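You operate a simulated robot arm through the tools that you are given. There is no shell and no other tool. Be economical: measure what you need, move in short steps, check, and stop when the job is done.

You run a simulated two-armed robot. Do the job below in one go: nothing can be reset, and whatever is moved stays where it is left.

TASK
On the top of the packing table, fold the striped cloth in half.

Only the result counts: the job must be done as asked and must still hold three seconds after the hand-in. Knocking over, shifting, dropping, spilling or breaking anything else fails it. Flat cloth is picked up by pressing the open fingertips on it (5 to 10 N) and closing them slowly along it; thin cloth reads only 2 to 8 mm in the jaws.

THE ROBOT
Two 7-joint arms with two-finger parallel grippers on one trunk, on a base that drives. Base frame: it is fixed to the floor where the robot stands at the start and does not move with it; the origin is under the middle of the robot, x ahead of it, y to its left, z up. Readings come in mm, degrees, newtons and seconds.
The left shoulder is at the start at [70, 134, 1026], the right one opposite. Places, roughly: top of the packing table [600, -500, 700]. Payload 1.57 kg a hand.
The tool frame of a hand sits at the grasp point between the pads (the TCP): z along the fingers, y along the line on which they close. The tips reach 30 mm beyond it. Largest opening 80 mm; finger width 17, thickness 12; the body of the gripper, 40 by 82 mm, starts 80 mm behind the TCP.
Orientation is that of the tool frame in the base frame, as a unit quaternion [x, y, z, w]. With the fingers straight down and closing along the base's y, the tool's x points along the base's -x, its y along +y and its z along -z.

THE INTERFACE
- The arms move only by the tool send_rows. It takes "left_rows", "right_rows" or both (then of equal length, played together; a hand with none holds still); each is a list of rows, each a list of 7 numbers: the shift along the tool's x, y, z in units of 30 mm (1.0 is 30 mm), then the turn, a rotation vector about the tool's x, y, z in units of 4 degrees (1.0 is 4 degrees), then the closure, from 0 (fully open) to 1 (shut). In form: [[dx, dy, dz, ax, ay, az, gripper], ...]. A call has 1 to 20 rows; each row shifts and turns the commanded pose from where the row before left it, along the tool's axes as they then stand. A call with a number of a shift or a turn outside -1 to 1 is refused whole. Rows are played at 5 a second. More than 50 mm and 8.6 degrees between two rows, or a gripper value outside its range, and nothing of the call is played. A pose out of reach is approached as far as the arm can. The call stops where the force on the tool passes 40 N (or 10 N more than at its start, if that is more) or the arm is blocked; 0.2 s more then pass. Each finger travels about 153 mm/s and halts on what it meets, pressing with about 32 N; the grip force reading is that of the motor and also rises with nothing between the fingers. The clock runs only during rows and for 0.2 s after the last one: add rows that do not move to give the fingers time. The reply holds the time, the measured pose of the TCP, the force on the tool along the base axes, the opening and the grip force, in the units named above and with some noise.
- Cameras (640 x 400 px; columns grow to the right, rows downward): "scene" is now at [130.3, 1.1, 1236.6]; the picture's right is [-0.01, -1.00, 0.00], its down [-0.74, 0.01, -0.68] and it looks along [0.68, -0.01, -0.74] (base axes); focal length 256 px, centre (320, 200). "left" rides on the left gripper at [-32, 0, -78] in its tool frame; the picture's right is [0.00, -1.00, 0.00], its down [0.97, 0.00, -0.24] and it looks along [0.24, 0.00, 0.97] (tool axes); focal length 218 px, centre (320, 200). "right" rides on the right gripper at [-32, 0, -78] in its tool frame; the picture's right is [0.00, -1.00, 0.00], its down [0.97, 0.00, -0.24] and it looks along [0.24, 0.00, 0.97] (tool axes); focal length 218 px, centre (320, 200). There is no depth. A picture from a camera that has moved, and an enlarged one, comes with that camera's place and axes in the base frame and with its lens.
- capture(camera): a new picture of that camera. The clock stands still meanwhile.
- move_column(by): slides the trunk up (or, below 0, down) by that many mm; the arms and the scene camera ride with it, the base frame stays. It gives what a move gives, with no picture.
- roll_base(legs): drives the robot by 1 to 6 legs, each [ahead, left, turn to the left] in mm, mm and degrees, along the robot's own axes; the way and the turn of a leg run together, so that a leg with both is an arc; at most 1500 mm and 180 degrees a leg. The arms and the cameras ride along, it lands a little off, and it stops where it bumps. It gives what a move gives.
- turn_head(pan, tilt): turns the head with the scene camera to pan (to the left, within 86 degrees either way) and tilt (down, from -29 to 69), counted from straight ahead of the robot. It gives what a move gives.
- inspect(camera, box): a new picture of the part [left, top, right, bottom] of that camera's present view, enlarged. The clock stands still meanwhile.
- close_job(): hands the job in; it is judged then, once.

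Go step by step. Nothing tells you exact positions but the pictures and the camera data: compare them with the known pose of the tool, close in by small moves and look again before you grip or let go. The budget is 120 turns and 108 pictures, counting those below and the enlarged ones. Unless the task says otherwise, let go and move clear before handing in, and close with one line.

The tools are called as a command line: name --argument value ..., lists and objects as JSON in quotes. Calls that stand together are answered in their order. send_rows: Moves the arms, as the interface text tells. Its arguments: {"type":"object","properties":{"left_rows":{"type":"array"},"right_rows":{"type":"array"}},"required":[]} The other tools are called the same way: move_column (by) slides the trunk up or down; roll_base (legs) drives the base; turn_head (pan, tilt) turns the head that bears the scene camera; capture (camera) takes a picture; inspect (camera, box) takes an enlarged picture of a part of a camera's view; close_job () hands the job in.

At the start:

```text
clock: 0.0
left_tcp_pos: [489.3, 226.7, 972.6]
left_orientation: [0.0, 1.0, 0.001, 0.0]
left_contact_force: [-0.3, 0.3, 1.1]
left_width: 79.7
left_finger_force: 0.2
right_tcp_pos: [469.4, -153.2, 982.3]
right_orientation: [0.0, 1.0, 0.0, 0.0]
right_contact_force: [-0.2, 0.5, -1.2]
right_width: 80.1
right_finger_force: 0.0
trunk travel left (down, up): [-600.0, 340.0]
robot x, y, heading: [0.6, 2.5, 0.0]
head pan, tilt: [-0.7, 47.5]
```

scene: 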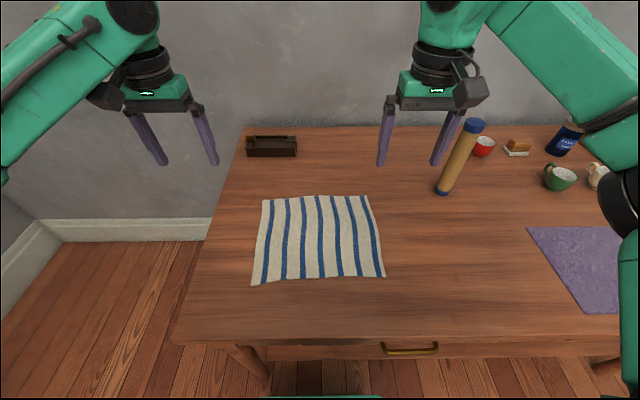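
right: 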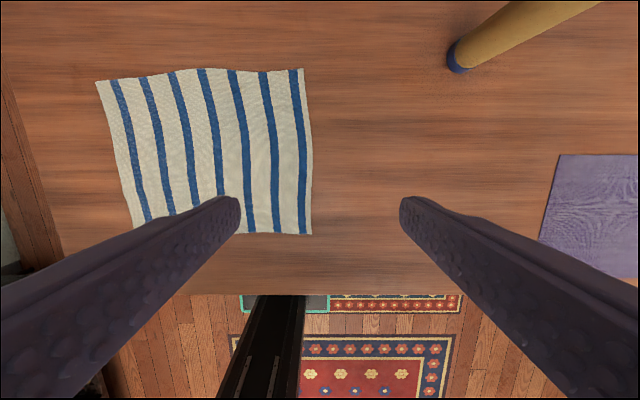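
left: 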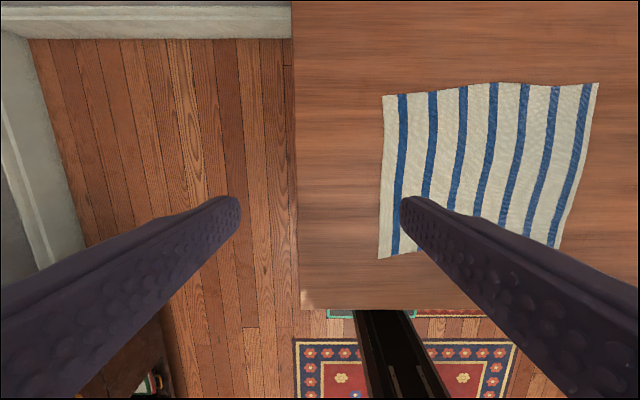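

The striped cloth lies at about x 375–650, y −150 to 160. I'll fold its near edge onto its far edge with both hands, and drive forward a little first so the far edge is within reach.

roll_base --legs '[[70, 0, 0]]'

```text
clock: 1.2
left_tcp_pos: [550.0, 229.9, 969.5]
left_orientation: [-0.006, 1.0, 0.0, -0.002]
left_contact_force: [0.9, 0.8, -0.1]
left_width: 80.1
left_finger_force: 0.0
right_tcp_pos: [534.4, -150.0, 981.1]
right_orientation: [-0.005, 1.0, 0.0, -0.001]
right_contact_force: [-0.1, -1.3, -0.4]
right_width: 80.1
right_finger_force: 0.1
trunk travel left (down, up): [-600.0, 340.0]
robot x, y, heading: [62.2, 0.7, 0.6]
head pan, tilt: [-0.7, 47.5]
stopped in leg 1: the robot was blocked; the commanded pose is now the measured one
```

The base stopped at x = 62, apparently touching the table. I'll back off slightly and look again.

roll_base --legs '[[-10, 0, 0]]'

capture --camera "scene"

capture --camera "left"

capture --camera "right"

```text
clock: 1.9
left_tcp_pos: [539.6, 229.2, 970.7]
left_orientation: [-0.005, 1.0, 0.0, -0.002]
left_contact_force: [-0.4, -0.3, 0.3]
left_width: 79.7
left_finger_force: 0.0
right_tcp_pos: [524.7, -151.2, 982.4]
right_orientation: [-0.006, 1.0, 0.001, -0.001]
right_contact_force: [1.2, -0.5, 0.3]
right_width: 79.7
right_finger_force: 0.0
trunk travel left (down, up): [-600.0, 340.0]
robot x, y, heading: [53.1, -3.1, 0.5]
head pan, tilt: [-0.7, 47.5]
```

```text
104 pictures are left
camera scene: at [183.9, -0.2, 1236.4], right [0.0, -1.0, 0.0], down [-0.74, 0.0, -0.68], along [0.68, 0.0, -0.74], focal length 256 px, centre (320, 200)
```

scene: 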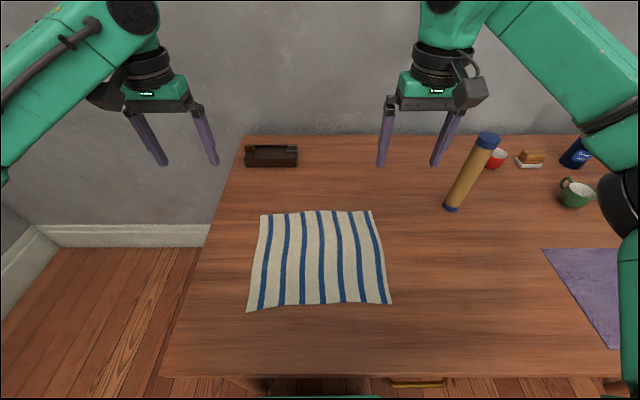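

```text
103 pictures are left
camera left: at [572.8, 230.1, 1049.3], right [0.01, -1.0, 0.0], down [-0.97, -0.01, 0.24], along [-0.24, 0.0, -0.97], focal length 218 px, centre (320, 200)
```

left: 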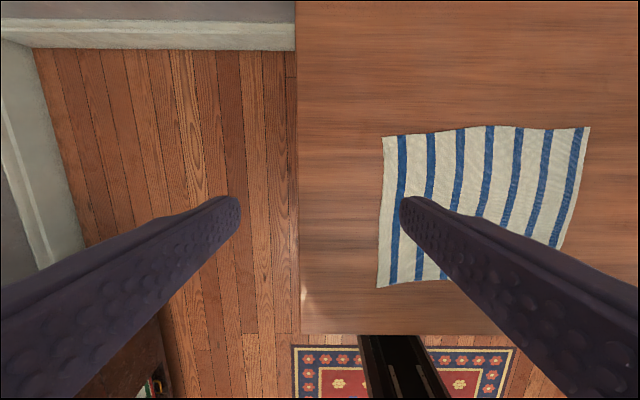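

```text
102 pictures are left
camera right: at [555.8, -150.9, 1058.5], right [0.01, -1.0, 0.0], down [-0.97, -0.01, 0.24], along [-0.24, 0.0, -0.97], focal length 218 px, centre (320, 200)
```

right: 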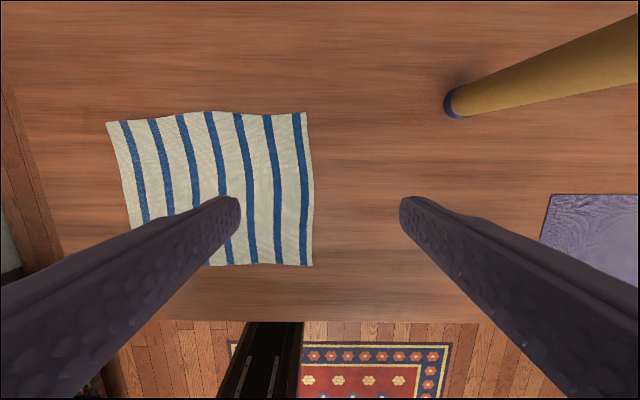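

Triangulating the wrist and scene views puts the tabletop at z ≈ 743, higher than quoted. The cloth corners are then near (353, 135), (368, −133), (586, 143) and (603, −128). I'll bring both hands above the near corners with the fingers part-closed.

send_rows --left_rows '[[0.736, -0.509, 0.616, 0, 0, 0, 0.55], [0.736, -0.509, 0.616, 0, 0, 0, 0.55], [0.736, -0.509, 0.616, 0, 0, 0, 0.55], [0.736, -0.509, 0.616, 0, 0, 0, 0.55], [0.736, -0.509, 0.616, 0, 0, 0, 0.55], [0.736, -0.509, 0.616, 0, 0, 0, 0.55], [0.736, -0.509, 0.616, 0, 0, 0, 0.55], [0.736, -0.509, 0.616, 0, 0, 0, 0.55], [0, 0, 0, 0, 0, 0, 0.55]]' --right_rows '[[0.615, 0.193, 0.664, 0, 0, 0, 0.55], [0.615, 0.193, 0.664, 0, 0, 0, 0.55], [0.615, 0.193, 0.664, 0, 0, 0, 0.55], [0.615, 0.193, 0.664, 0, 0, 0, 0.55], [0.615, 0.193, 0.664, 0, 0, 0, 0.55], [0.615, 0.193, 0.664, 0, 0, 0, 0.55], [0.615, 0.193, 0.664, 0, 0, 0, 0.55], [0.615, 0.193, 0.664, 0, 0, 0, 0.55], [0, 0, 0, 0, 0, 0, 0.55]]'

capture --camera "left"

capture --camera "right"

capture --camera "scene"

```text
clock: 3.9
left_tcp_pos: [377.4, 106.5, 826.0]
left_orientation: [-0.008, 1.0, 0.0, -0.002]
left_contact_force: [0.2, -0.4, 0.4]
left_width: 36.2
left_finger_force: 0.1
left hand out of reach, approached as far as the arm can: row 8
right_tcp_pos: [376.2, -106.3, 823.7]
right_orientation: [-0.004, 1.0, 0.001, 0.0]
right_contact_force: [0.1, -0.6, 0.1]
right_width: 35.9
right_finger_force: 0.1
trunk travel left (down, up): [-600.0, 340.0]
robot x, y, heading: [53.9, -2.3, 1.0]
head pan, tilt: [-0.7, 47.5]
```

```text
101 pictures are left
camera left: at [410.2, 107.5, 903.2], right [0.01, -1.0, 0.0], down [-0.97, -0.01, 0.24], along [-0.24, 0.0, -0.97], focal length 218 px, centre (320, 200)
```

left: 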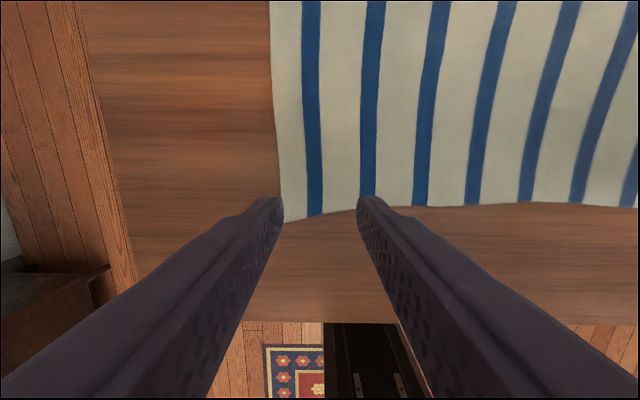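

```text
100 pictures are left
camera right: at [407.1, -105.7, 899.9], right [0.01, -1.0, 0.0], down [-0.97, -0.01, 0.24], along [-0.24, 0.0, -0.97], focal length 218 px, centre (320, 200)
```

right: 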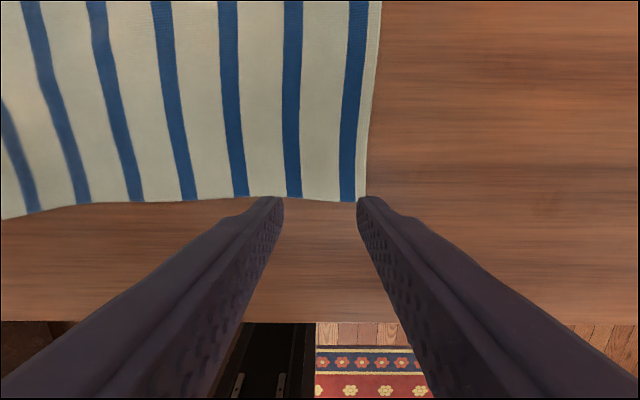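

```text
99 pictures are left
camera scene: at [182.4, 0.1, 1236.6], right [0.0, -1.0, 0.0], down [-0.74, 0.0, -0.68], along [0.68, 0.0, -0.74], focal length 256 px, centre (320, 200)
```

scene: 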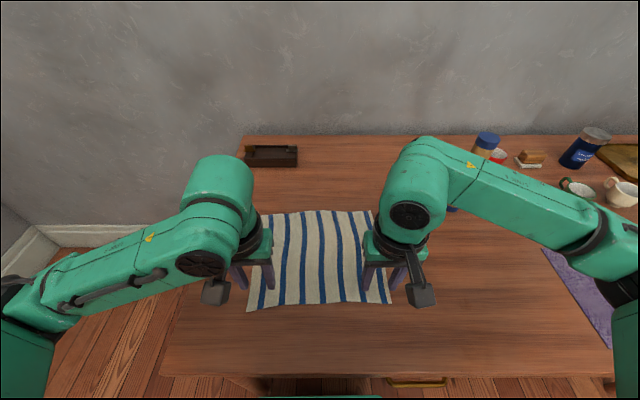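

The left hand is at its inner reach limit here, so I'll back the base off 35 mm to give it room. The measured corners agree with my estimate.

roll_base --legs '[[-35, 0, 0]]'

```text
clock: 4.8
left_tcp_pos: [343.5, 107.2, 825.6]
left_orientation: [-0.007, 1.0, 0.0, -0.002]
left_contact_force: [0.8, 0.3, 0.8]
left_width: 36.1
left_finger_force: 0.0
right_tcp_pos: [341.4, -106.3, 823.0]
right_orientation: [-0.005, 1.0, 0.0, -0.001]
right_contact_force: [0.3, -0.9, 0.0]
right_width: 36.1
right_finger_force: 0.0
trunk travel left (down, up): [-600.0, 340.0]
robot x, y, heading: [19.0, -0.6, 0.7]
head pan, tilt: [-0.7, 47.5]
```

Next I move over the grasp points and lower the tips to about 12 mm above the cloth.

send_rows --left_rows '[[-0.4, 0, 0, 0, 0, 0, 0.55], [-0.4, 0, 0, 0, 0, 0, 0.55], [0, 0, 0.67, 0, 0, 0, 0.55], [0, 0, 0.67, 0, 0, 0, 0.55], [0, 0, 0, 0, 0, 0, 0.55]]' --right_rows '[[-0.6, 0, 0, 0, 0, 0, 0.55], [-0.6, 0, 0, 0, 0, 0, 0.55], [0, 0, 0.63, 0, 0, 0, 0.55], [0, 0, 0.63, 0, 0, 0, 0.55], [0, 0, 0, 0, 0, 0, 0.55]]'

capture --camera "left"

capture --camera "right"

```text
clock: 6.0
left_tcp_pos: [366.7, 106.8, 785.4]
left_orientation: [-0.007, 1.0, 0.0, -0.002]
left_contact_force: [-0.9, -0.1, 0.9]
left_width: 35.9
left_finger_force: 0.0
right_tcp_pos: [376.3, -105.7, 784.3]
right_orientation: [-0.006, 1.0, 0.0, -0.001]
right_contact_force: [-0.2, 0.0, -0.3]
right_width: 36.2
right_finger_force: 0.2
trunk travel left (down, up): [-600.0, 340.0]
robot x, y, heading: [16.1, -1.5, 0.6]
head pan, tilt: [-0.7, 47.5]
```

```text
98 pictures are left
camera left: at [399.7, 107.4, 863.0], right [0.01, -1.0, 0.0], down [-0.97, -0.01, 0.24], along [-0.24, 0.0, -0.97], focal length 218 px, centre (320, 200)
```

left: 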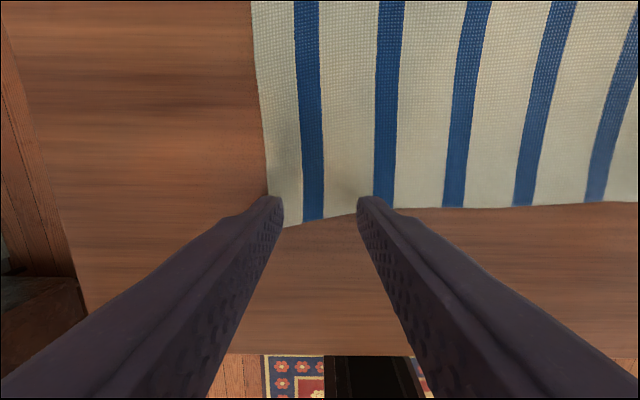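

```text
97 pictures are left
camera right: at [408.3, -106.4, 861.7], right [0.01, -1.0, 0.0], down [-0.97, -0.01, 0.24], along [-0.24, 0.0, -0.97], focal length 218 px, centre (320, 200)
```

right: 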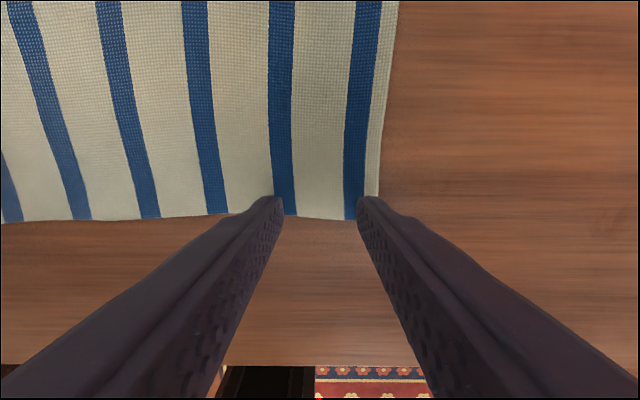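

Alignment is close. I'll nudge the left hand inward 8 mm and both about 2 mm onto the cloth, then lower toward contact.

send_rows --left_rows '[[-0.07, -0.27, 0, 0, 0, 0, 0.55], [0, 0, 0.1, 0, 0, 0, 0.55], [0, 0, 0.1, 0, 0, 0, 0.55], [0, 0, 0.1, 0, 0, 0, 0.55], [0, 0, 0, 0, 0, 0, 0.55]]' --right_rows '[[-0.07, 0.07, 0, 0, 0, 0, 0.55], [0, 0, 0.1, 0, 0, 0, 0.55], [0, 0, 0.1, 0, 0, 0, 0.55], [0, 0, 0.1, 0, 0, 0, 0.55], [0, 0, 0, 0, 0, 0, 0.55]]'

```text
clock: 7.2
left_tcp_pos: [368.7, 99.4, 775.4]
left_orientation: [-0.007, 1.0, 0.0, -0.003]
left_contact_force: [0.1, 0.0, -0.5]
left_width: 35.9
left_finger_force: 0.0
right_tcp_pos: [378.1, -104.0, 775.5]
right_orientation: [-0.006, 1.0, 0.0, 0.0]
right_contact_force: [0.8, -0.8, -0.6]
right_width: 36.1
right_finger_force: 0.1
trunk travel left (down, up): [-600.0, 340.0]
robot x, y, heading: [20.2, -0.0, 0.6]
head pan, tilt: [-0.7, 47.5]
```

No contact yet, so I'll lower another 2 mm.

send_rows --left_rows '[[0, 0, 0.07, 0, 0, 0, 0.55], [0, 0, 0, 0, 0, 0, 0.55]]' --right_rows '[[0, 0, 0.07, 0, 0, 0, 0.55], [0, 0, 0, 0, 0, 0, 0.55]]'

```text
clock: 7.8
left_tcp_pos: [368.3, 99.1, 772.8]
left_orientation: [-0.007, 1.0, 0.0, -0.001]
left_contact_force: [0.3, 0.0, -0.1]
left_width: 36.2
left_finger_force: 0.1
right_tcp_pos: [379.6, -104.6, 774.5]
right_orientation: [-0.006, 1.0, 0.0, -0.001]
right_contact_force: [0.5, 0.3, -1.2]
right_width: 36.0
right_finger_force: 0.0
trunk travel left (down, up): [-600.0, 340.0]
robot x, y, heading: [17.8, -3.4, 0.3]
head pan, tilt: [-0.7, 47.5]
```

send_rows --left_rows '[[0, 0, 0.06, 0, 0, 0, 0.55], [0, 0, 0, 0, 0, 0, 0.55]]' --right_rows '[[0, 0, 0.06, 0, 0, 0, 0.55], [0, 0, 0, 0, 0, 0, 0.55]]'

```text
clock: 8.4
left_tcp_pos: [369.5, 98.5, 771.6]
left_orientation: [-0.008, 1.0, 0.0, -0.001]
left_contact_force: [0.8, 0.3, 5.0]
left_width: 36.0
left_finger_force: 0.0
right_tcp_pos: [379.2, -103.5, 772.0]
right_orientation: [-0.005, 1.0, 0.001, 0.0]
right_contact_force: [0.0, 0.6, -0.6]
right_width: 36.1
right_finger_force: 0.1
trunk travel left (down, up): [-600.0, 340.0]
robot x, y, heading: [19.3, -5.8, 0.5]
head pan, tilt: [-0.7, 47.5]
```

Left has contact at 5 N; right is not there yet. I'll lower the right a little more and add a touch on the left.

send_rows --left_rows '[[0, 0, 0.01, 0, 0, 0, 0.55], [0, 0, 0, 0, 0, 0, 0.55]]' --right_rows '[[0, 0, 0.05, 0, 0, 0, 0.55], [0, 0, 0, 0, 0, 0, 0.55]]'

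```text
clock: 9.0
left_tcp_pos: [368.8, 98.5, 770.7]
left_orientation: [-0.007, 1.0, -0.001, -0.001]
left_contact_force: [2.1, 0.0, 7.0]
left_width: 35.7
left_finger_force: 0.0
right_tcp_pos: [378.4, -104.0, 770.9]
right_orientation: [-0.004, 1.0, -0.001, 0.002]
right_contact_force: [1.4, -0.8, 9.4]
right_width: 35.9
right_finger_force: 0.0
trunk travel left (down, up): [-600.0, 340.0]
robot x, y, heading: [17.6, -3.1, 0.7]
head pan, tilt: [-0.7, 47.5]
```

Both hands are pressing at 7–9 N. Closing slowly now.

send_rows --left_rows '[[0, 0, 0, 0, 0, 0, 0.58], [0, 0, 0, 0, 0, 0, 0.61], [0, 0, 0, 0, 0, 0, 0.64], [0, 0, 0, 0, 0, 0, 0.67], [0, 0, 0, 0, 0, 0, 0.7], [0, 0, 0, 0, 0, 0, 0.73], [0, 0, 0, 0, 0, 0, 0.76], [0, 0, 0, 0, 0, 0, 0.79], [0, 0, 0, 0, 0, 0, 0.82], [0, 0, 0, 0, 0, 0, 0.85], [0, 0, 0, 0, 0, 0, 0.88], [0, 0, 0, 0, 0, 0, 0.91], [0, 0, 0, 0, 0, 0, 0.94], [0, 0, 0, 0, 0, 0, 0.97], [0, 0, 0, 0, 0, 0, 1], [0, 0, 0, 0, 0, 0, 1], [0, 0, 0, 0, 0, 0, 1]]' --right_rows '[[0, 0, 0, 0, 0, 0, 0.58], [0, 0, 0, 0, 0, 0, 0.61], [0, 0, 0, 0, 0, 0, 0.64], [0, 0, 0, 0, 0, 0, 0.67], [0, 0, 0, 0, 0, 0, 0.7], [0, 0, 0, 0, 0, 0, 0.73], [0, 0, 0, 0, 0, 0, 0.76], [0, 0, 0, 0, 0, 0, 0.79], [0, 0, 0, 0, 0, 0, 0.82], [0, 0, 0, 0, 0, 0, 0.85], [0, 0, 0, 0, 0, 0, 0.88], [0, 0, 0, 0, 0, 0, 0.91], [0, 0, 0, 0, 0, 0, 0.94], [0, 0, 0, 0, 0, 0, 0.97], [0, 0, 0, 0, 0, 0, 1], [0, 0, 0, 0, 0, 0, 1], [0, 0, 0, 0, 0, 0, 1]]'

capture --camera "left"

capture --camera "right"

```text
clock: 12.6
left_tcp_pos: [367.1, 99.0, 772.2]
left_orientation: [-0.007, 1.0, -0.001, -0.001]
left_contact_force: [0.6, -15.0, 7.1]
left_width: 2.2
left_finger_force: 23.7
right_tcp_pos: [377.8, -103.4, 771.4]
right_orientation: [-0.005, 1.0, 0.001, 0.0]
right_contact_force: [-0.9, 13.7, 12.9]
right_width: 2.3
right_finger_force: 24.4
trunk travel left (down, up): [-600.0, 340.0]
robot x, y, heading: [17.6, -2.3, 0.5]
head pan, tilt: [-0.7, 47.5]
```

```text
96 pictures are left
camera left: at [400.1, 98.8, 850.6], right [0.01, -1.0, 0.0], down [-0.97, -0.01, 0.24], along [-0.24, 0.0, -0.97], focal length 218 px, centre (320, 200)
```

left: 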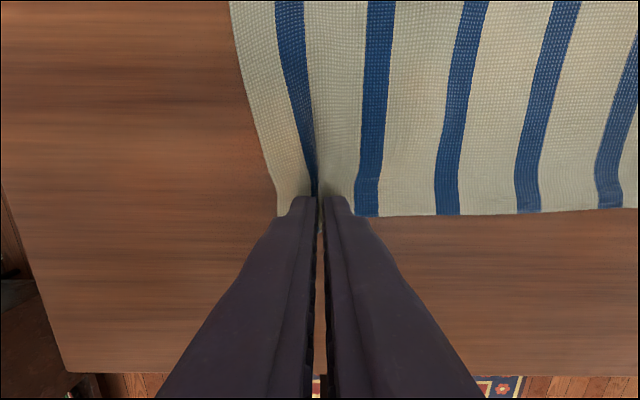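

```text
95 pictures are left
camera right: at [409.2, -103.6, 848.7], right [0.01, -1.0, 0.0], down [-0.97, -0.01, 0.24], along [-0.24, 0.0, -0.97], focal length 218 px, centre (320, 200)
```

right: 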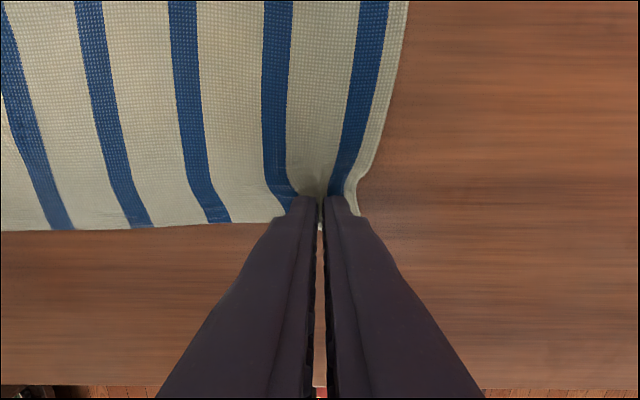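

Both hands hold a small pinch right at the near edge. I'll carry it along an arc, first half only, then check.

send_rows --left_rows '[[-0.054, -0.05, -0.55, 0, 0, 0, 1], [-0.162, 0.018, -0.533, 0, 0, 0, 1], [-0.264, 0.018, -0.5, 0, 0, 0, 1], [-0.358, 0.018, -0.452, 0, 0, 0, 1], [-0.441, 0.018, -0.39, 0, 0, 0, 1], [-0.512, 0.018, -0.317, 0, 0, 0, 1], [-0.566, 0.018, -0.233, 0, 0, 0, 1], [-0.603, 0.018, -0.143, 0, 0, 0, 1], [-0.622, 0.018, -0.048, 0, 0, 0, 1], [0, 0, 0, 0, 0, 0, 1]]' --right_rows '[[-0.054, 0.06, -0.55, 0, 0, 0, 1], [-0.162, 0.022, -0.533, 0, 0, 0, 1], [-0.264, 0.022, -0.5, 0, 0, 0, 1], [-0.358, 0.022, -0.452, 0, 0, 0, 1], [-0.441, 0.022, -0.39, 0, 0, 0, 1], [-0.512, 0.022, -0.317, 0, 0, 0, 1], [-0.566, 0.022, -0.233, 0, 0, 0, 1], [-0.603, 0.022, -0.143, 0, 0, 0, 1], [-0.622, 0.022, -0.048, 0, 0, 0, 1], [0, 0, 0, 0, 0, 0, 1]]'

capture --camera "scene"

capture --camera "left"

capture --camera "right"

```text
clock: 14.8
left_tcp_pos: [475.4, 102.3, 864.4]
left_orientation: [-0.006, 1.0, 0.0, -0.002]
left_contact_force: [0.2, -7.1, 0.2]
left_width: 2.4
left_finger_force: 24.3
right_tcp_pos: [486.8, -95.8, 865.4]
right_orientation: [-0.005, 1.0, 0.001, 0.0]
right_contact_force: [-0.4, 6.0, 0.3]
right_width: 2.2
right_finger_force: 23.3
trunk travel left (down, up): [-600.0, 340.0]
robot x, y, heading: [18.6, -1.3, 0.6]
head pan, tilt: [-0.7, 47.5]
```

```text
94 pictures are left
camera scene: at [147.3, -0.6, 1236.7], right [0.0, -1.0, 0.0], down [-0.74, 0.0, -0.68], along [0.68, 0.0, -0.74], focal length 256 px, centre (320, 200)
```

scene: 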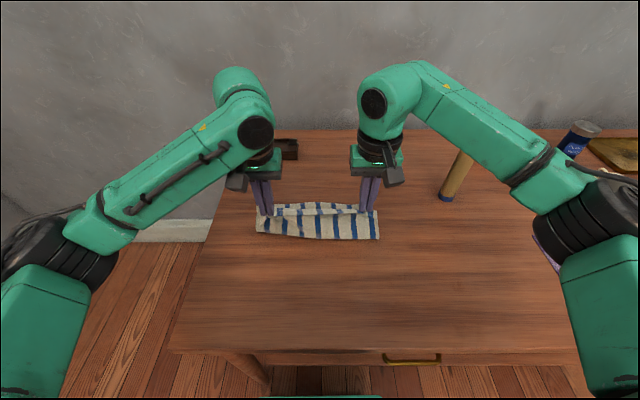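

```text
93 pictures are left
camera left: at [509.0, 102.8, 944.8], right [0.01, -1.0, 0.0], down [-0.97, -0.01, 0.24], along [-0.24, 0.0, -0.97], focal length 218 px, centre (320, 200)
```

left: 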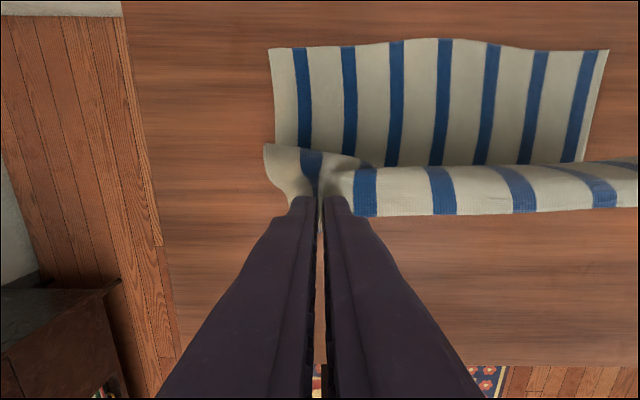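

```text
92 pictures are left
camera right: at [518.2, -95.4, 942.7], right [0.01, -1.0, 0.0], down [-0.97, -0.01, 0.24], along [-0.24, 0.0, -0.97], focal length 218 px, centre (320, 200)
```

right: 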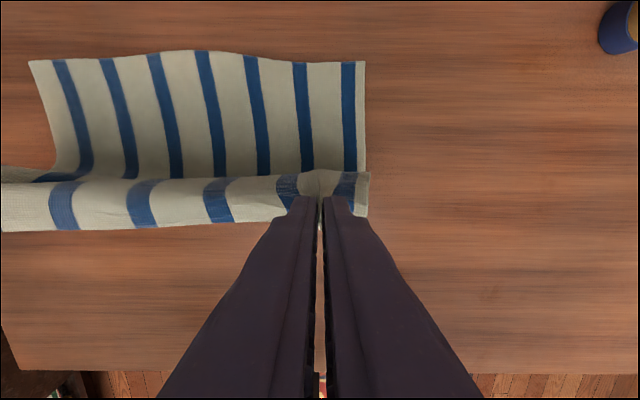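

The far half is still lying down. I'll take a closer look at it before laying the edge over.

inspect --camera "scene" --box '[220, 150, 420, 275]'

```text
3.20 times, centred on (320, 212) of scene
camera zoom: at [147.3, -0.6, 1236.7], right [0.0, -1.0, 0.0], down [-0.74, 0.0, -0.68], along [0.68, 0.0, -0.74], focal length 818 px, centre (320, 160)
```

zoom: 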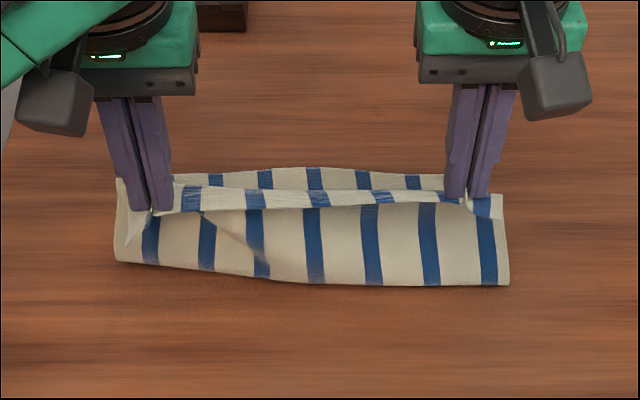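

The far edge now lies at about x = 585–590 across its width, so I'll lay the held edge there, stopping a few mm above contact.

send_rows --left_rows '[[-0.596, 0.018, 0.045, 0, 0, 0, 1], [-0.578, 0.018, 0.134, 0, 0, 0, 1], [-0.542, 0.018, 0.219, 0, 0, 0, 1], [-0.49, 0.018, 0.298, 0, 0, 0, 1], [-0.422, 0.018, 0.367, 0, 0, 0, 1], [-0.343, 0.018, 0.425, 0, 0, 0, 1], [-0.253, 0.018, 0.47, 0, 0, 0, 1], [-0.155, 0.018, 0.5, 0, 0, 0, 1], [-0.052, 0.018, 0.4, 0, 0, 0, 1], [0, 0, 0, 0, 0, 0, 1]]' --right_rows '[[-0.527, 0.004, 0.045, 0, 0, 0, 1], [-0.511, 0.004, 0.134, 0, 0, 0, 1], [-0.479, 0.004, 0.219, 0, 0, 0, 1], [-0.434, 0.004, 0.298, 0, 0, 0, 1], [-0.374, 0.004, 0.367, 0, 0, 0, 1], [-0.303, 0.004, 0.425, 0, 0, 0, 1], [-0.224, 0.004, 0.47, 0, 0, 0, 1], [-0.137, 0.004, 0.5, 0, 0, 0, 1], [-0.046, 0.004, 0.4, 0, 0, 0, 1], [0, 0, 0, 0, 0, 0, 1]]'

capture --camera "left"

capture --camera "right"

inspect --camera "scene" --box '[220, 150, 420, 275]'

```text
clock: 17.0
left_tcp_pos: [578.6, 108.3, 778.2]
left_orientation: [-0.006, 1.0, 0.0, -0.002]
left_contact_force: [-1.0, -13.3, 0.4]
left_width: 2.5
left_finger_force: 24.0
right_tcp_pos: [577.4, -92.3, 780.0]
right_orientation: [-0.005, 1.0, 0.0, 0.0]
right_contact_force: [0.4, 12.0, 0.4]
right_width: 1.9
right_finger_force: 22.9
trunk travel left (down, up): [-600.0, 340.0]
robot x, y, heading: [18.1, -2.6, 0.5]
head pan, tilt: [-0.7, 47.5]
```

```text
90 pictures are left
camera left: at [611.8, 108.9, 858.0], right [0.01, -1.0, 0.0], down [-0.97, -0.01, 0.24], along [-0.24, 0.0, -0.97], focal length 218 px, centre (320, 200)
```

left: 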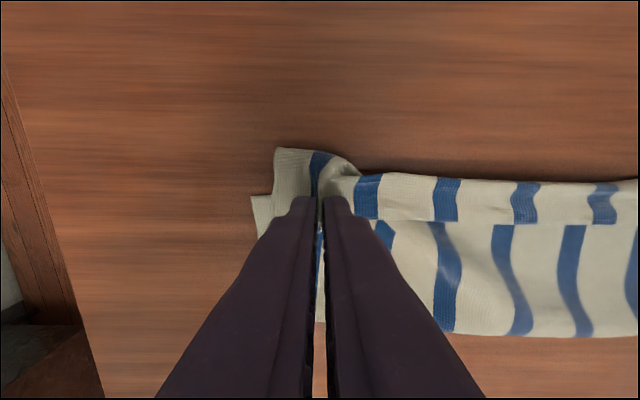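

```text
89 pictures are left
camera right: at [608.6, -93.3, 856.4], right [0.01, -1.0, 0.0], down [-0.97, -0.01, 0.24], along [-0.24, 0.0, -0.97], focal length 218 px, centre (320, 200)
```

right: 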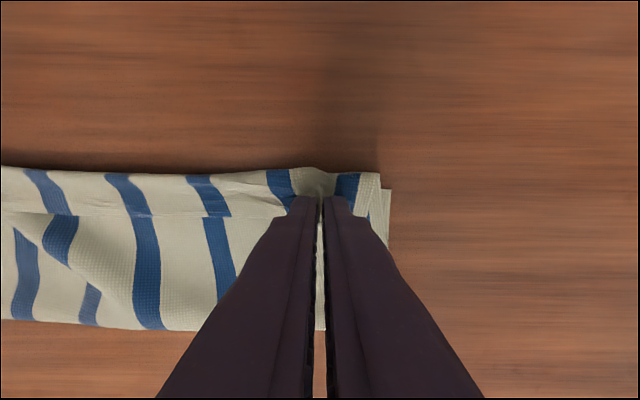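

```text
3.20 times, centred on (320, 212) of scene
camera zoom: at [147.7, -0.6, 1236.6], right [0.0, -1.0, 0.0], down [-0.74, 0.0, -0.68], along [0.68, 0.0, -0.74], focal length 818 px, centre (320, 160)
```

zoom: 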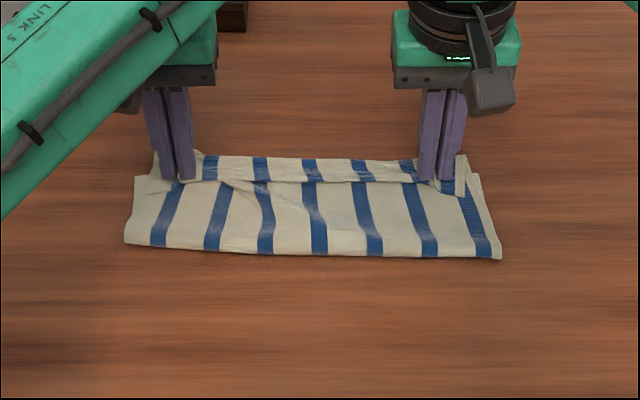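

The edge curled: the pinched edge still faces the robot, so a ~25 mm band is rolled under it. I'll lift the cloth to hang freely and lay it down the other way, lower edge nearest the robot and hands coming back toward it, so the held edge arrives facing the right way.

send_rows --left_rows '[[0, -0.05, -0.6, 0, 0, 0, 1], [0, -0.05, -0.6, 0, 0, 0, 1], [0, 0, -0.6, 0, 0, 0, 1], [0, 0, -0.6, 0, 0, 0, 1], [0.2, 0, -0.6, 0, 0, 0, 1], [0.2, 0, -0.6, 0, 0, 0, 1], [0.2, 0, -0.6, 0, 0, 0, 1], [0.2, 0, -0.6, 0, 0, 0, 1], [0.2, 0, -0.6, 0, 0, 0, 1], [0.2, 0, -0.6, 0, 0, 0, 1], [0, 0, -0.6, 0, 0, 0, 1], [0, 0, -0.6, 0, 0, 0, 1], [0, 0, -0.6, 0, 0, 0, 1], [0, 0, -0.4, 0, 0, 0, 1], [0, 0, 0, 0, 0, 0, 1], [0, 0, 0, 0, 0, 0, 1], [0, 0, 0, 0, 0, 0, 1]]' --right_rows '[[0, 0.05, -0.6, 0, 0, 0, 1], [0, 0.05, -0.6, 0, 0, 0, 1], [0, 0, -0.6, 0, 0, 0, 1], [0, 0, -0.6, 0, 0, 0, 1], [0.2, 0, -0.6, 0, 0, 0, 1], [0.2, 0, -0.6, 0, 0, 0, 1], [0.2, 0, -0.6, 0, 0, 0, 1], [0.2, 0, -0.6, 0, 0, 0, 1], [0.2, 0, -0.6, 0, 0, 0, 1], [0.2, 0, -0.6, 0, 0, 0, 1], [0, 0, -0.6, 0, 0, 0, 1], [0, 0, -0.6, 0, 0, 0, 1], [0, 0, -0.6, 0, 0, 0, 1], [0, 0, -0.35, 0, 0, 0, 1], [0, 0, 0, 0, 0, 0, 1], [0, 0, 0, 0, 0, 0, 1], [0, 0, 0, 0, 0, 0, 1]]'

capture --camera "scene"

capture --camera "left"

```text
clock: 20.6
left_tcp_pos: [545.0, 105.2, 1025.7]
left_orientation: [-0.006, 1.0, 0.001, -0.001]
left_contact_force: [0.4, -2.5, 0.0]
left_width: 2.3
left_finger_force: 24.0
right_tcp_pos: [541.8, -91.4, 1024.6]
right_orientation: [-0.004, 1.0, 0.0, -0.001]
right_contact_force: [0.5, 3.3, 0.4]
right_width: 2.0
right_finger_force: 23.8
trunk travel left (down, up): [-600.0, 340.0]
robot x, y, heading: [23.6, -0.9, 0.5]
head pan, tilt: [-0.7, 47.5]
```

```text
87 pictures are left
camera scene: at [147.9, -0.5, 1236.6], right [0.0, -1.0, 0.0], down [-0.74, 0.0, -0.68], along [0.68, 0.0, -0.74], focal length 256 px, centre (320, 200)
```

scene: 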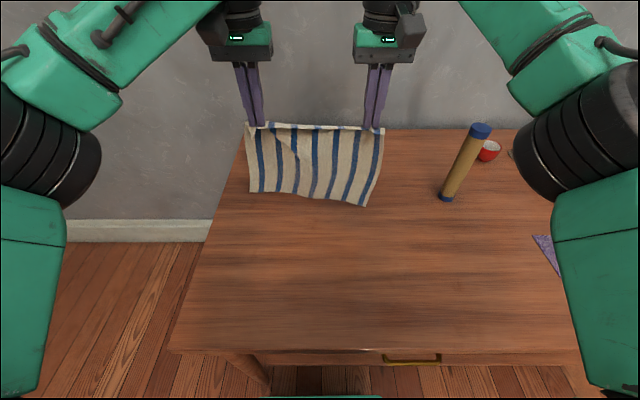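

```text
86 pictures are left
camera left: at [577.4, 105.6, 1104.4], right [0.01, -1.0, 0.0], down [-0.97, -0.01, 0.24], along [-0.24, 0.0, -0.97], focal length 218 px, centre (320, 200)
```

left: 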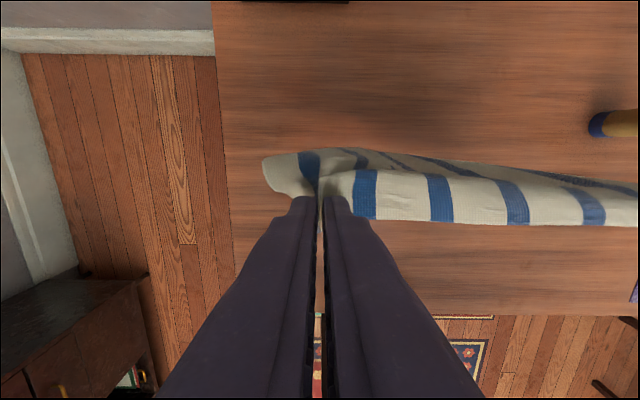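

The cloth hangs clear. I'll move it back over the near-middle of the table and let it settle.

send_rows --left_rows '[[0.3, 0, 0, 0, 0, 0, 1], [0.4, 0, 0, 0, 0, 0, 1], [0.5, 0, 0, 0, 0, 0, 1], [0.5, 0, 0, 0, 0, 0, 1], [0.5, 0, 0, 0, 0, 0, 1], [0.5, 0, 0, 0, 0, 0, 1], [0.5, 0, 0, 0, 0, 0, 1], [0.5, 0, 0, 0, 0, 0, 1], [0.4, 0, 0, 0, 0, 0, 1], [0.3, 0, 0, 0, 0, 0, 1], [0.2, 0, 0, 0, 0, 0, 1], [0, 0, 0, 0, 0, 0, 1], [0, 0, 0, 0, 0, 0, 1], [0, 0, 0, 0, 0, 0, 1], [0, 0, 0, 0, 0, 0, 1], [0, 0, 0, 0, 0, 0, 1], [0, 0, 0, 0, 0, 0, 1], [0, 0, 0, 0, 0, 0, 1], [0, 0, 0, 0, 0, 0, 1], [0, 0, 0, 0, 0, 0, 1]]' --right_rows '[[0.3, 0, 0, 0, 0, 0, 1], [0.4, 0, 0, 0, 0, 0, 1], [0.5, 0, 0, 0, 0, 0, 1], [0.5, 0, 0, 0, 0, 0, 1], [0.5, 0, 0, 0, 0, 0, 1], [0.5, 0, 0, 0, 0, 0, 1], [0.5, 0, 0, 0, 0, 0, 1], [0.5, 0, 0, 0, 0, 0, 1], [0.4, 0, 0, 0, 0, 0, 1], [0.3, 0, 0, 0, 0, 0, 1], [0.1, 0, 0, 0, 0, 0, 1], [0, 0, 0, 0, 0, 0, 1], [0, 0, 0, 0, 0, 0, 1], [0, 0, 0, 0, 0, 0, 1], [0, 0, 0, 0, 0, 0, 1], [0, 0, 0, 0, 0, 0, 1], [0, 0, 0, 0, 0, 0, 1], [0, 0, 0, 0, 0, 0, 1], [0, 0, 0, 0, 0, 0, 1], [0, 0, 0, 0, 0, 0, 1]]'

capture --camera "scene"

capture --camera "left"

capture --camera "right"

```text
clock: 24.8
left_tcp_pos: [406.9, 103.2, 1026.7]
left_orientation: [-0.007, 1.0, -0.001, -0.002]
left_contact_force: [-0.6, -2.9, 0.7]
left_width: 2.0
left_finger_force: 23.7
right_tcp_pos: [407.7, -92.2, 1024.6]
right_orientation: [-0.006, 1.0, 0.0, -0.001]
right_contact_force: [0.2, 2.5, 0.0]
right_width: 2.0
right_finger_force: 23.6
trunk travel left (down, up): [-600.0, 340.0]
robot x, y, heading: [15.8, -4.3, 0.6]
head pan, tilt: [-0.7, 47.5]
```

```text
85 pictures are left
camera scene: at [147.8, -0.5, 1236.6], right [0.0, -1.0, 0.0], down [-0.74, 0.0, -0.68], along [0.68, 0.0, -0.74], focal length 256 px, centre (320, 200)
```

scene: 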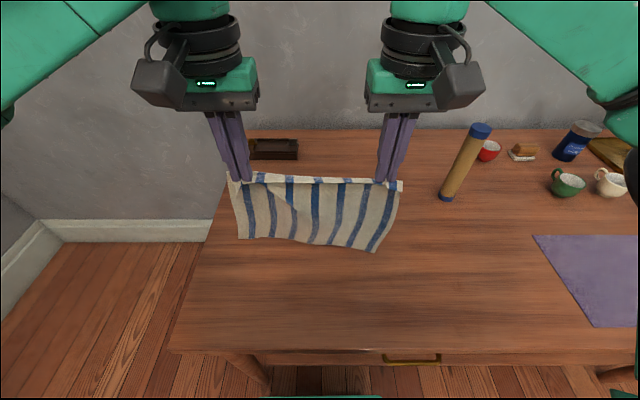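

```text
84 pictures are left
camera left: at [439.6, 103.4, 1104.7], right [0.01, -1.0, 0.0], down [-0.97, -0.01, 0.24], along [-0.24, 0.0, -0.97], focal length 218 px, centre (320, 200)
```

left: 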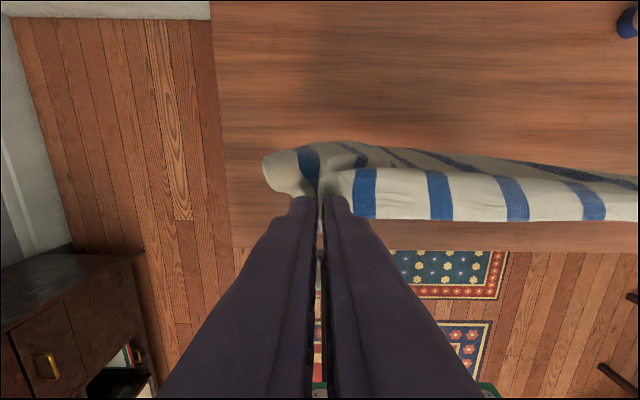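

```text
83 pictures are left
camera right: at [438.9, -92.0, 1101.4], right [0.01, -1.0, 0.0], down [-0.97, -0.01, 0.24], along [-0.24, 0.0, -0.97], focal length 218 px, centre (320, 200)
```

right: 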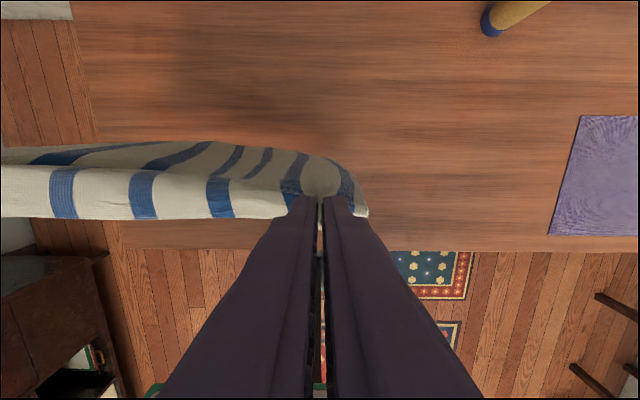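

Bottom edge hangs about 40–60 mm above the table. I'll lower until it touches, drifting slightly away from the robot so it trails toward me.

send_rows --left_rows '[[0, 0, 0.4, 0, 0, 0, 1], [-0.1, 0, 0.4, 0, 0, 0, 1], [-0.3, 0, 0.4, 0, 0, 0, 1], [-0.4, 0, 0.4, 0, 0, 0, 1], [-0.5, 0, 0.4, 0, 0, 0, 1], [0, 0, 0, 0, 0, 0, 1]]' --right_rows '[[0, 0, 0.4, 0, 0, 0, 1], [-0.1, 0, 0.4, 0, 0, 0, 1], [-0.3, 0, 0.4, 0, 0, 0, 1], [-0.4, 0, 0.4, 0, 0, 0, 1], [-0.5, 0, 0.4, 0, 0, 0, 1], [0, 0, 0, 0, 0, 0, 1]]'

inspect --camera "scene" --box '[200, 130, 440, 280]'

capture --camera "left"

capture --camera "right"

```text
clock: 26.2
left_tcp_pos: [445.2, 103.2, 965.8]
left_orientation: [-0.007, 1.0, 0.0, -0.001]
left_contact_force: [0.5, -3.4, -0.2]
left_width: 2.1
left_finger_force: 24.2
right_tcp_pos: [444.0, -92.8, 963.2]
right_orientation: [-0.006, 1.0, 0.001, -0.001]
right_contact_force: [-0.4, 3.3, -0.7]
right_width: 1.9
right_finger_force: 24.2
trunk travel left (down, up): [-600.0, 340.0]
robot x, y, heading: [17.8, -1.8, 0.7]
head pan, tilt: [-0.7, 47.5]
```

```text
2.67 times, centred on (320, 205) of scene
camera zoom: at [147.1, -0.6, 1236.7], right [0.0, -1.0, 0.0], down [-0.74, 0.0, -0.68], along [0.68, 0.0, -0.74], focal length 681 px, centre (320, 187)
```

zoom: 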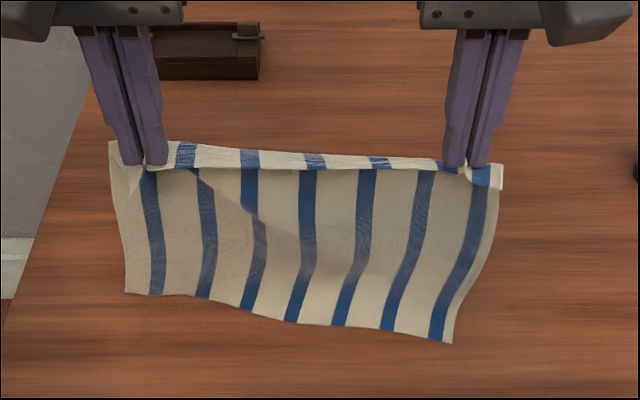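

```text
81 pictures are left
camera left: at [477.9, 104.7, 1044.9], right [0.01, -1.0, 0.0], down [-0.97, -0.01, 0.24], along [-0.24, 0.0, -0.97], focal length 218 px, centre (320, 200)
```

left: 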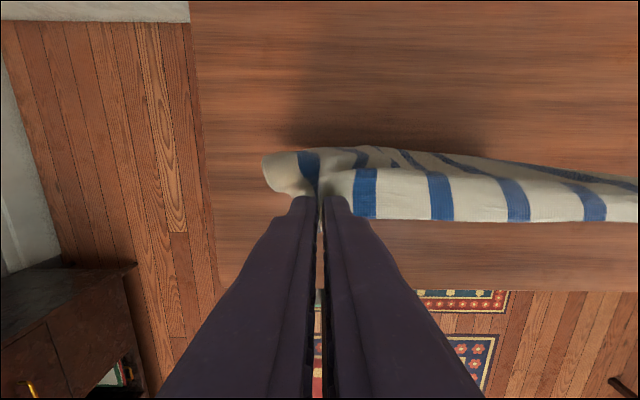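

```text
80 pictures are left
camera right: at [476.4, -91.8, 1041.5], right [0.01, -1.0, 0.0], down [-0.97, -0.01, 0.24], along [-0.24, 0.0, -0.97], focal length 218 px, centre (320, 200)
```

right: 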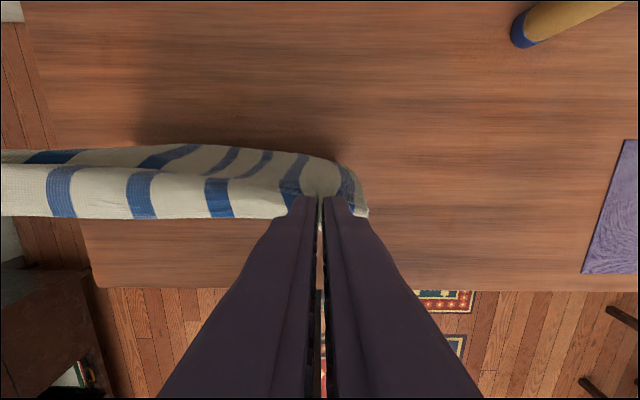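

The cloth hangs about 8° rotated because the left pinch holds deeper. I'll lift slightly and raise the right hand about 27 mm above the left to level the bottom edge.

send_rows --left_rows '[[0, 0, -0.25, 0, 0, 0, 1], [0.3, 0, -0.25, 0, 0, 0, 1], [0.3, 0, -0.25, 0, 0, 0, 1], [0.3, 0, -0.25, 0, 0, 0, 1], [0, 0, 0, 0, 0, 0, 1], [0, 0, 0, 0, 0, 0, 1], [0, 0, 0, 0, 0, 0, 1], [0, 0, 0, 0, 0, 0, 1], [0, 0, 0, 0, 0, 0, 1], [0, 0, 0, 0, 0, 0, 1], [0, 0, 0, 0, 0, 0, 1]]' --right_rows '[[0, 0, -0.5, 0, 0, 0, 1], [0.3, 0, -0.5, 0, 0, 0, 1], [0.3, 0, -0.5, 0, 0, 0, 1], [0.3, 0, -0.5, 0, 0, 0, 1], [0, 0, 0, 0, 0, 0, 1], [0, 0, 0, 0, 0, 0, 1], [0, 0, 0, 0, 0, 0, 1], [0, 0, 0, 0, 0, 0, 1], [0, 0, 0, 0, 0, 0, 1], [0, 0, 0, 0, 0, 0, 1], [0, 0, 0, 0, 0, 0, 1]]'

inspect --camera "scene" --box '[200, 130, 440, 280]'

```text
clock: 28.6
left_tcp_pos: [418.2, 105.3, 995.2]
left_orientation: [-0.007, 1.0, 0.0, -0.002]
left_contact_force: [-0.7, -6.2, 0.8]
left_width: 2.1
left_finger_force: 23.5
right_tcp_pos: [418.9, -91.6, 1024.6]
right_orientation: [-0.005, 1.0, 0.0, -0.001]
right_contact_force: [0.0, 5.8, -1.0]
right_width: 2.0
right_finger_force: 23.8
trunk travel left (down, up): [-600.0, 340.0]
robot x, y, heading: [16.4, -0.5, 0.7]
head pan, tilt: [-0.7, 47.5]
```

```text
2.67 times, centred on (320, 205) of scene
camera zoom: at [147.8, -0.5, 1236.6], right [0.0, -1.0, 0.0], down [-0.74, 0.0, -0.68], along [0.68, 0.0, -0.74], focal length 681 px, centre (320, 187)
```

zoom: 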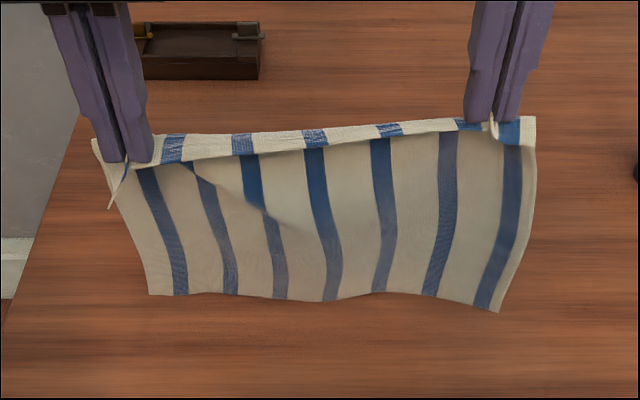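

Much better aligned now. I'll touch down and lay the lower half by moving away from the robot while descending.

send_rows --left_rows '[[0, 0, 0.25, 0, 0, 0, 1], [0, 0, 0.25, 0, 0, 0, 1], [-0.1, 0, 0.25, 0, 0, 0, 1], [-0.2, 0, 0.25, 0, 0, 0, 1], [-0.4, 0, 0.2, 0, 0, 0, 1], [-0.5, 0, 0.2, 0, 0, 0, 1], [-0.5, 0, 0.25, 0, 0, 0, 1], [-0.5, 0, 0.25, 0, 0, 0, 1], [-0.5, 0, 0.3, 0, 0, 0, 1], [-0.4, 0, 0.3, 0, 0, 0, 1], [-0.4, 0, 0.3, 0, 0, 0, 1], [0, 0, 0, 0, 0, 0, 1]]' --right_rows '[[0, 0, 0.1, 0, 0, 0, 1], [0, 0, 0.15, 0, 0, 0, 1], [-0.1, 0, 0.2, 0, 0, 0, 1], [-0.2, 0, 0.25, 0, 0, 0, 1], [-0.4, 0, 0.25, 0, 0, 0, 1], [-0.5, 0, 0.25, 0, 0, 0, 1], [-0.5, 0, 0.3, 0, 0, 0, 1], [-0.5, 0, 0.3, 0, 0, 0, 1], [-0.5, 0, 0.35, 0, 0, 0, 1], [-0.4, 0, 0.35, 0, 0, 0, 1], [-0.4, 0, 0.35, 0, 0, 0, 1], [0, 0, 0, 0, 0, 0, 1]]'

inspect --camera "scene" --box '[200, 130, 440, 280]'

capture --camera "left"

```text
clock: 31.2
left_tcp_pos: [522.3, 104.1, 912.4]
left_orientation: [-0.005, 1.0, 0.0, -0.002]
left_contact_force: [-0.5, -6.5, 0.6]
left_width: 2.2
left_finger_force: 23.5
right_tcp_pos: [522.9, -92.2, 939.8]
right_orientation: [-0.005, 1.0, 0.0, -0.001]
right_contact_force: [-0.2, 6.0, -0.8]
right_width: 1.9
right_finger_force: 24.1
trunk travel left (down, up): [-600.0, 340.0]
robot x, y, heading: [20.4, -2.6, 0.4]
head pan, tilt: [-0.7, 47.5]
```

```text
2.67 times, centred on (320, 205) of scene
camera zoom: at [147.3, -0.5, 1236.7], right [0.0, -1.0, 0.0], down [-0.74, 0.0, -0.68], along [0.68, 0.0, -0.74], focal length 681 px, centre (320, 187)
```

zoom: 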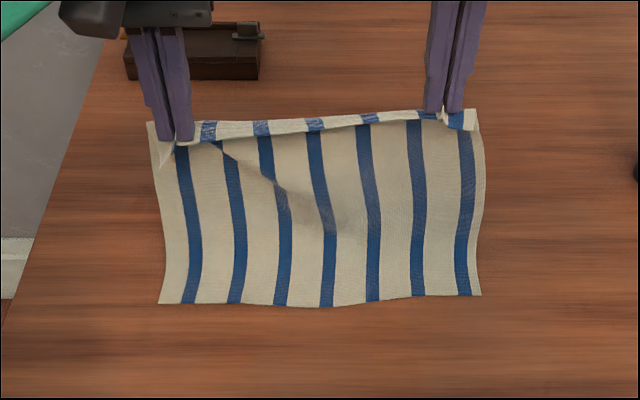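

```text
77 pictures are left
camera left: at [556.0, 105.2, 991.1], right [0.01, -1.0, 0.0], down [-0.97, -0.01, 0.24], along [-0.24, 0.0, -0.97], focal length 218 px, centre (320, 200)
```

left: 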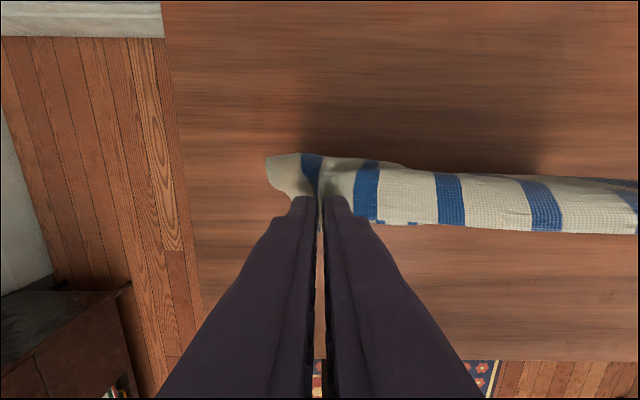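

Bottom edge is now straight at x ≈ 470 on the table. Continuing to lay the lower half.

send_rows --left_rows '[[-0.4, 0, 0.1, 0, 0, 0, 1], [-0.4, 0, 0.1, 0, 0, 0, 1], [-0.4, 0, 0.15, 0, 0, 0, 1], [-0.4, 0, 0.15, 0, 0, 0, 1], [-0.4, 0, 0.2, 0, 0, 0, 1], [-0.4, 0, 0.2, 0, 0, 0, 1], [0, 0, 0, 0, 0, 0, 1]]' --right_rows '[[-0.4, 0, 0.2, 0, 0, 0, 1], [-0.4, 0, 0.2, 0, 0, 0, 1], [-0.4, 0, 0.25, 0, 0, 0, 1], [-0.4, 0, 0.25, 0, 0, 0, 1], [-0.4, 0, 0.25, 0, 0, 0, 1], [-0.4, 0, 0.25, 0, 0, 0, 1], [0, 0, 0, 0, 0, 0, 1]]'

inspect --camera "scene" --box '[200, 130, 440, 280]'

```text
clock: 32.8
left_tcp_pos: [594.7, 106.0, 884.1]
left_orientation: [-0.008, 1.0, 0.0, -0.002]
left_contact_force: [-1.2, -4.3, -0.4]
left_width: 1.9
left_finger_force: 23.6
right_tcp_pos: [595.9, -91.1, 897.1]
right_orientation: [-0.006, 1.0, 0.001, 0.0]
right_contact_force: [-0.3, 4.7, 0.1]
right_width: 2.1
right_finger_force: 23.5
trunk travel left (down, up): [-600.0, 340.0]
robot x, y, heading: [19.4, -2.7, 0.9]
head pan, tilt: [-0.7, 47.5]
```

```text
2.67 times, centred on (320, 205) of scene
camera zoom: at [147.4, -0.6, 1236.7], right [0.0, -1.0, 0.0], down [-0.74, 0.0, -0.68], along [0.68, 0.0, -0.74], focal length 681 px, centre (320, 187)
```

zoom: 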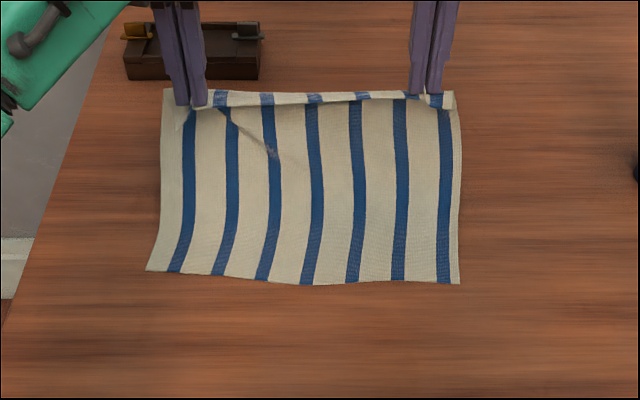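

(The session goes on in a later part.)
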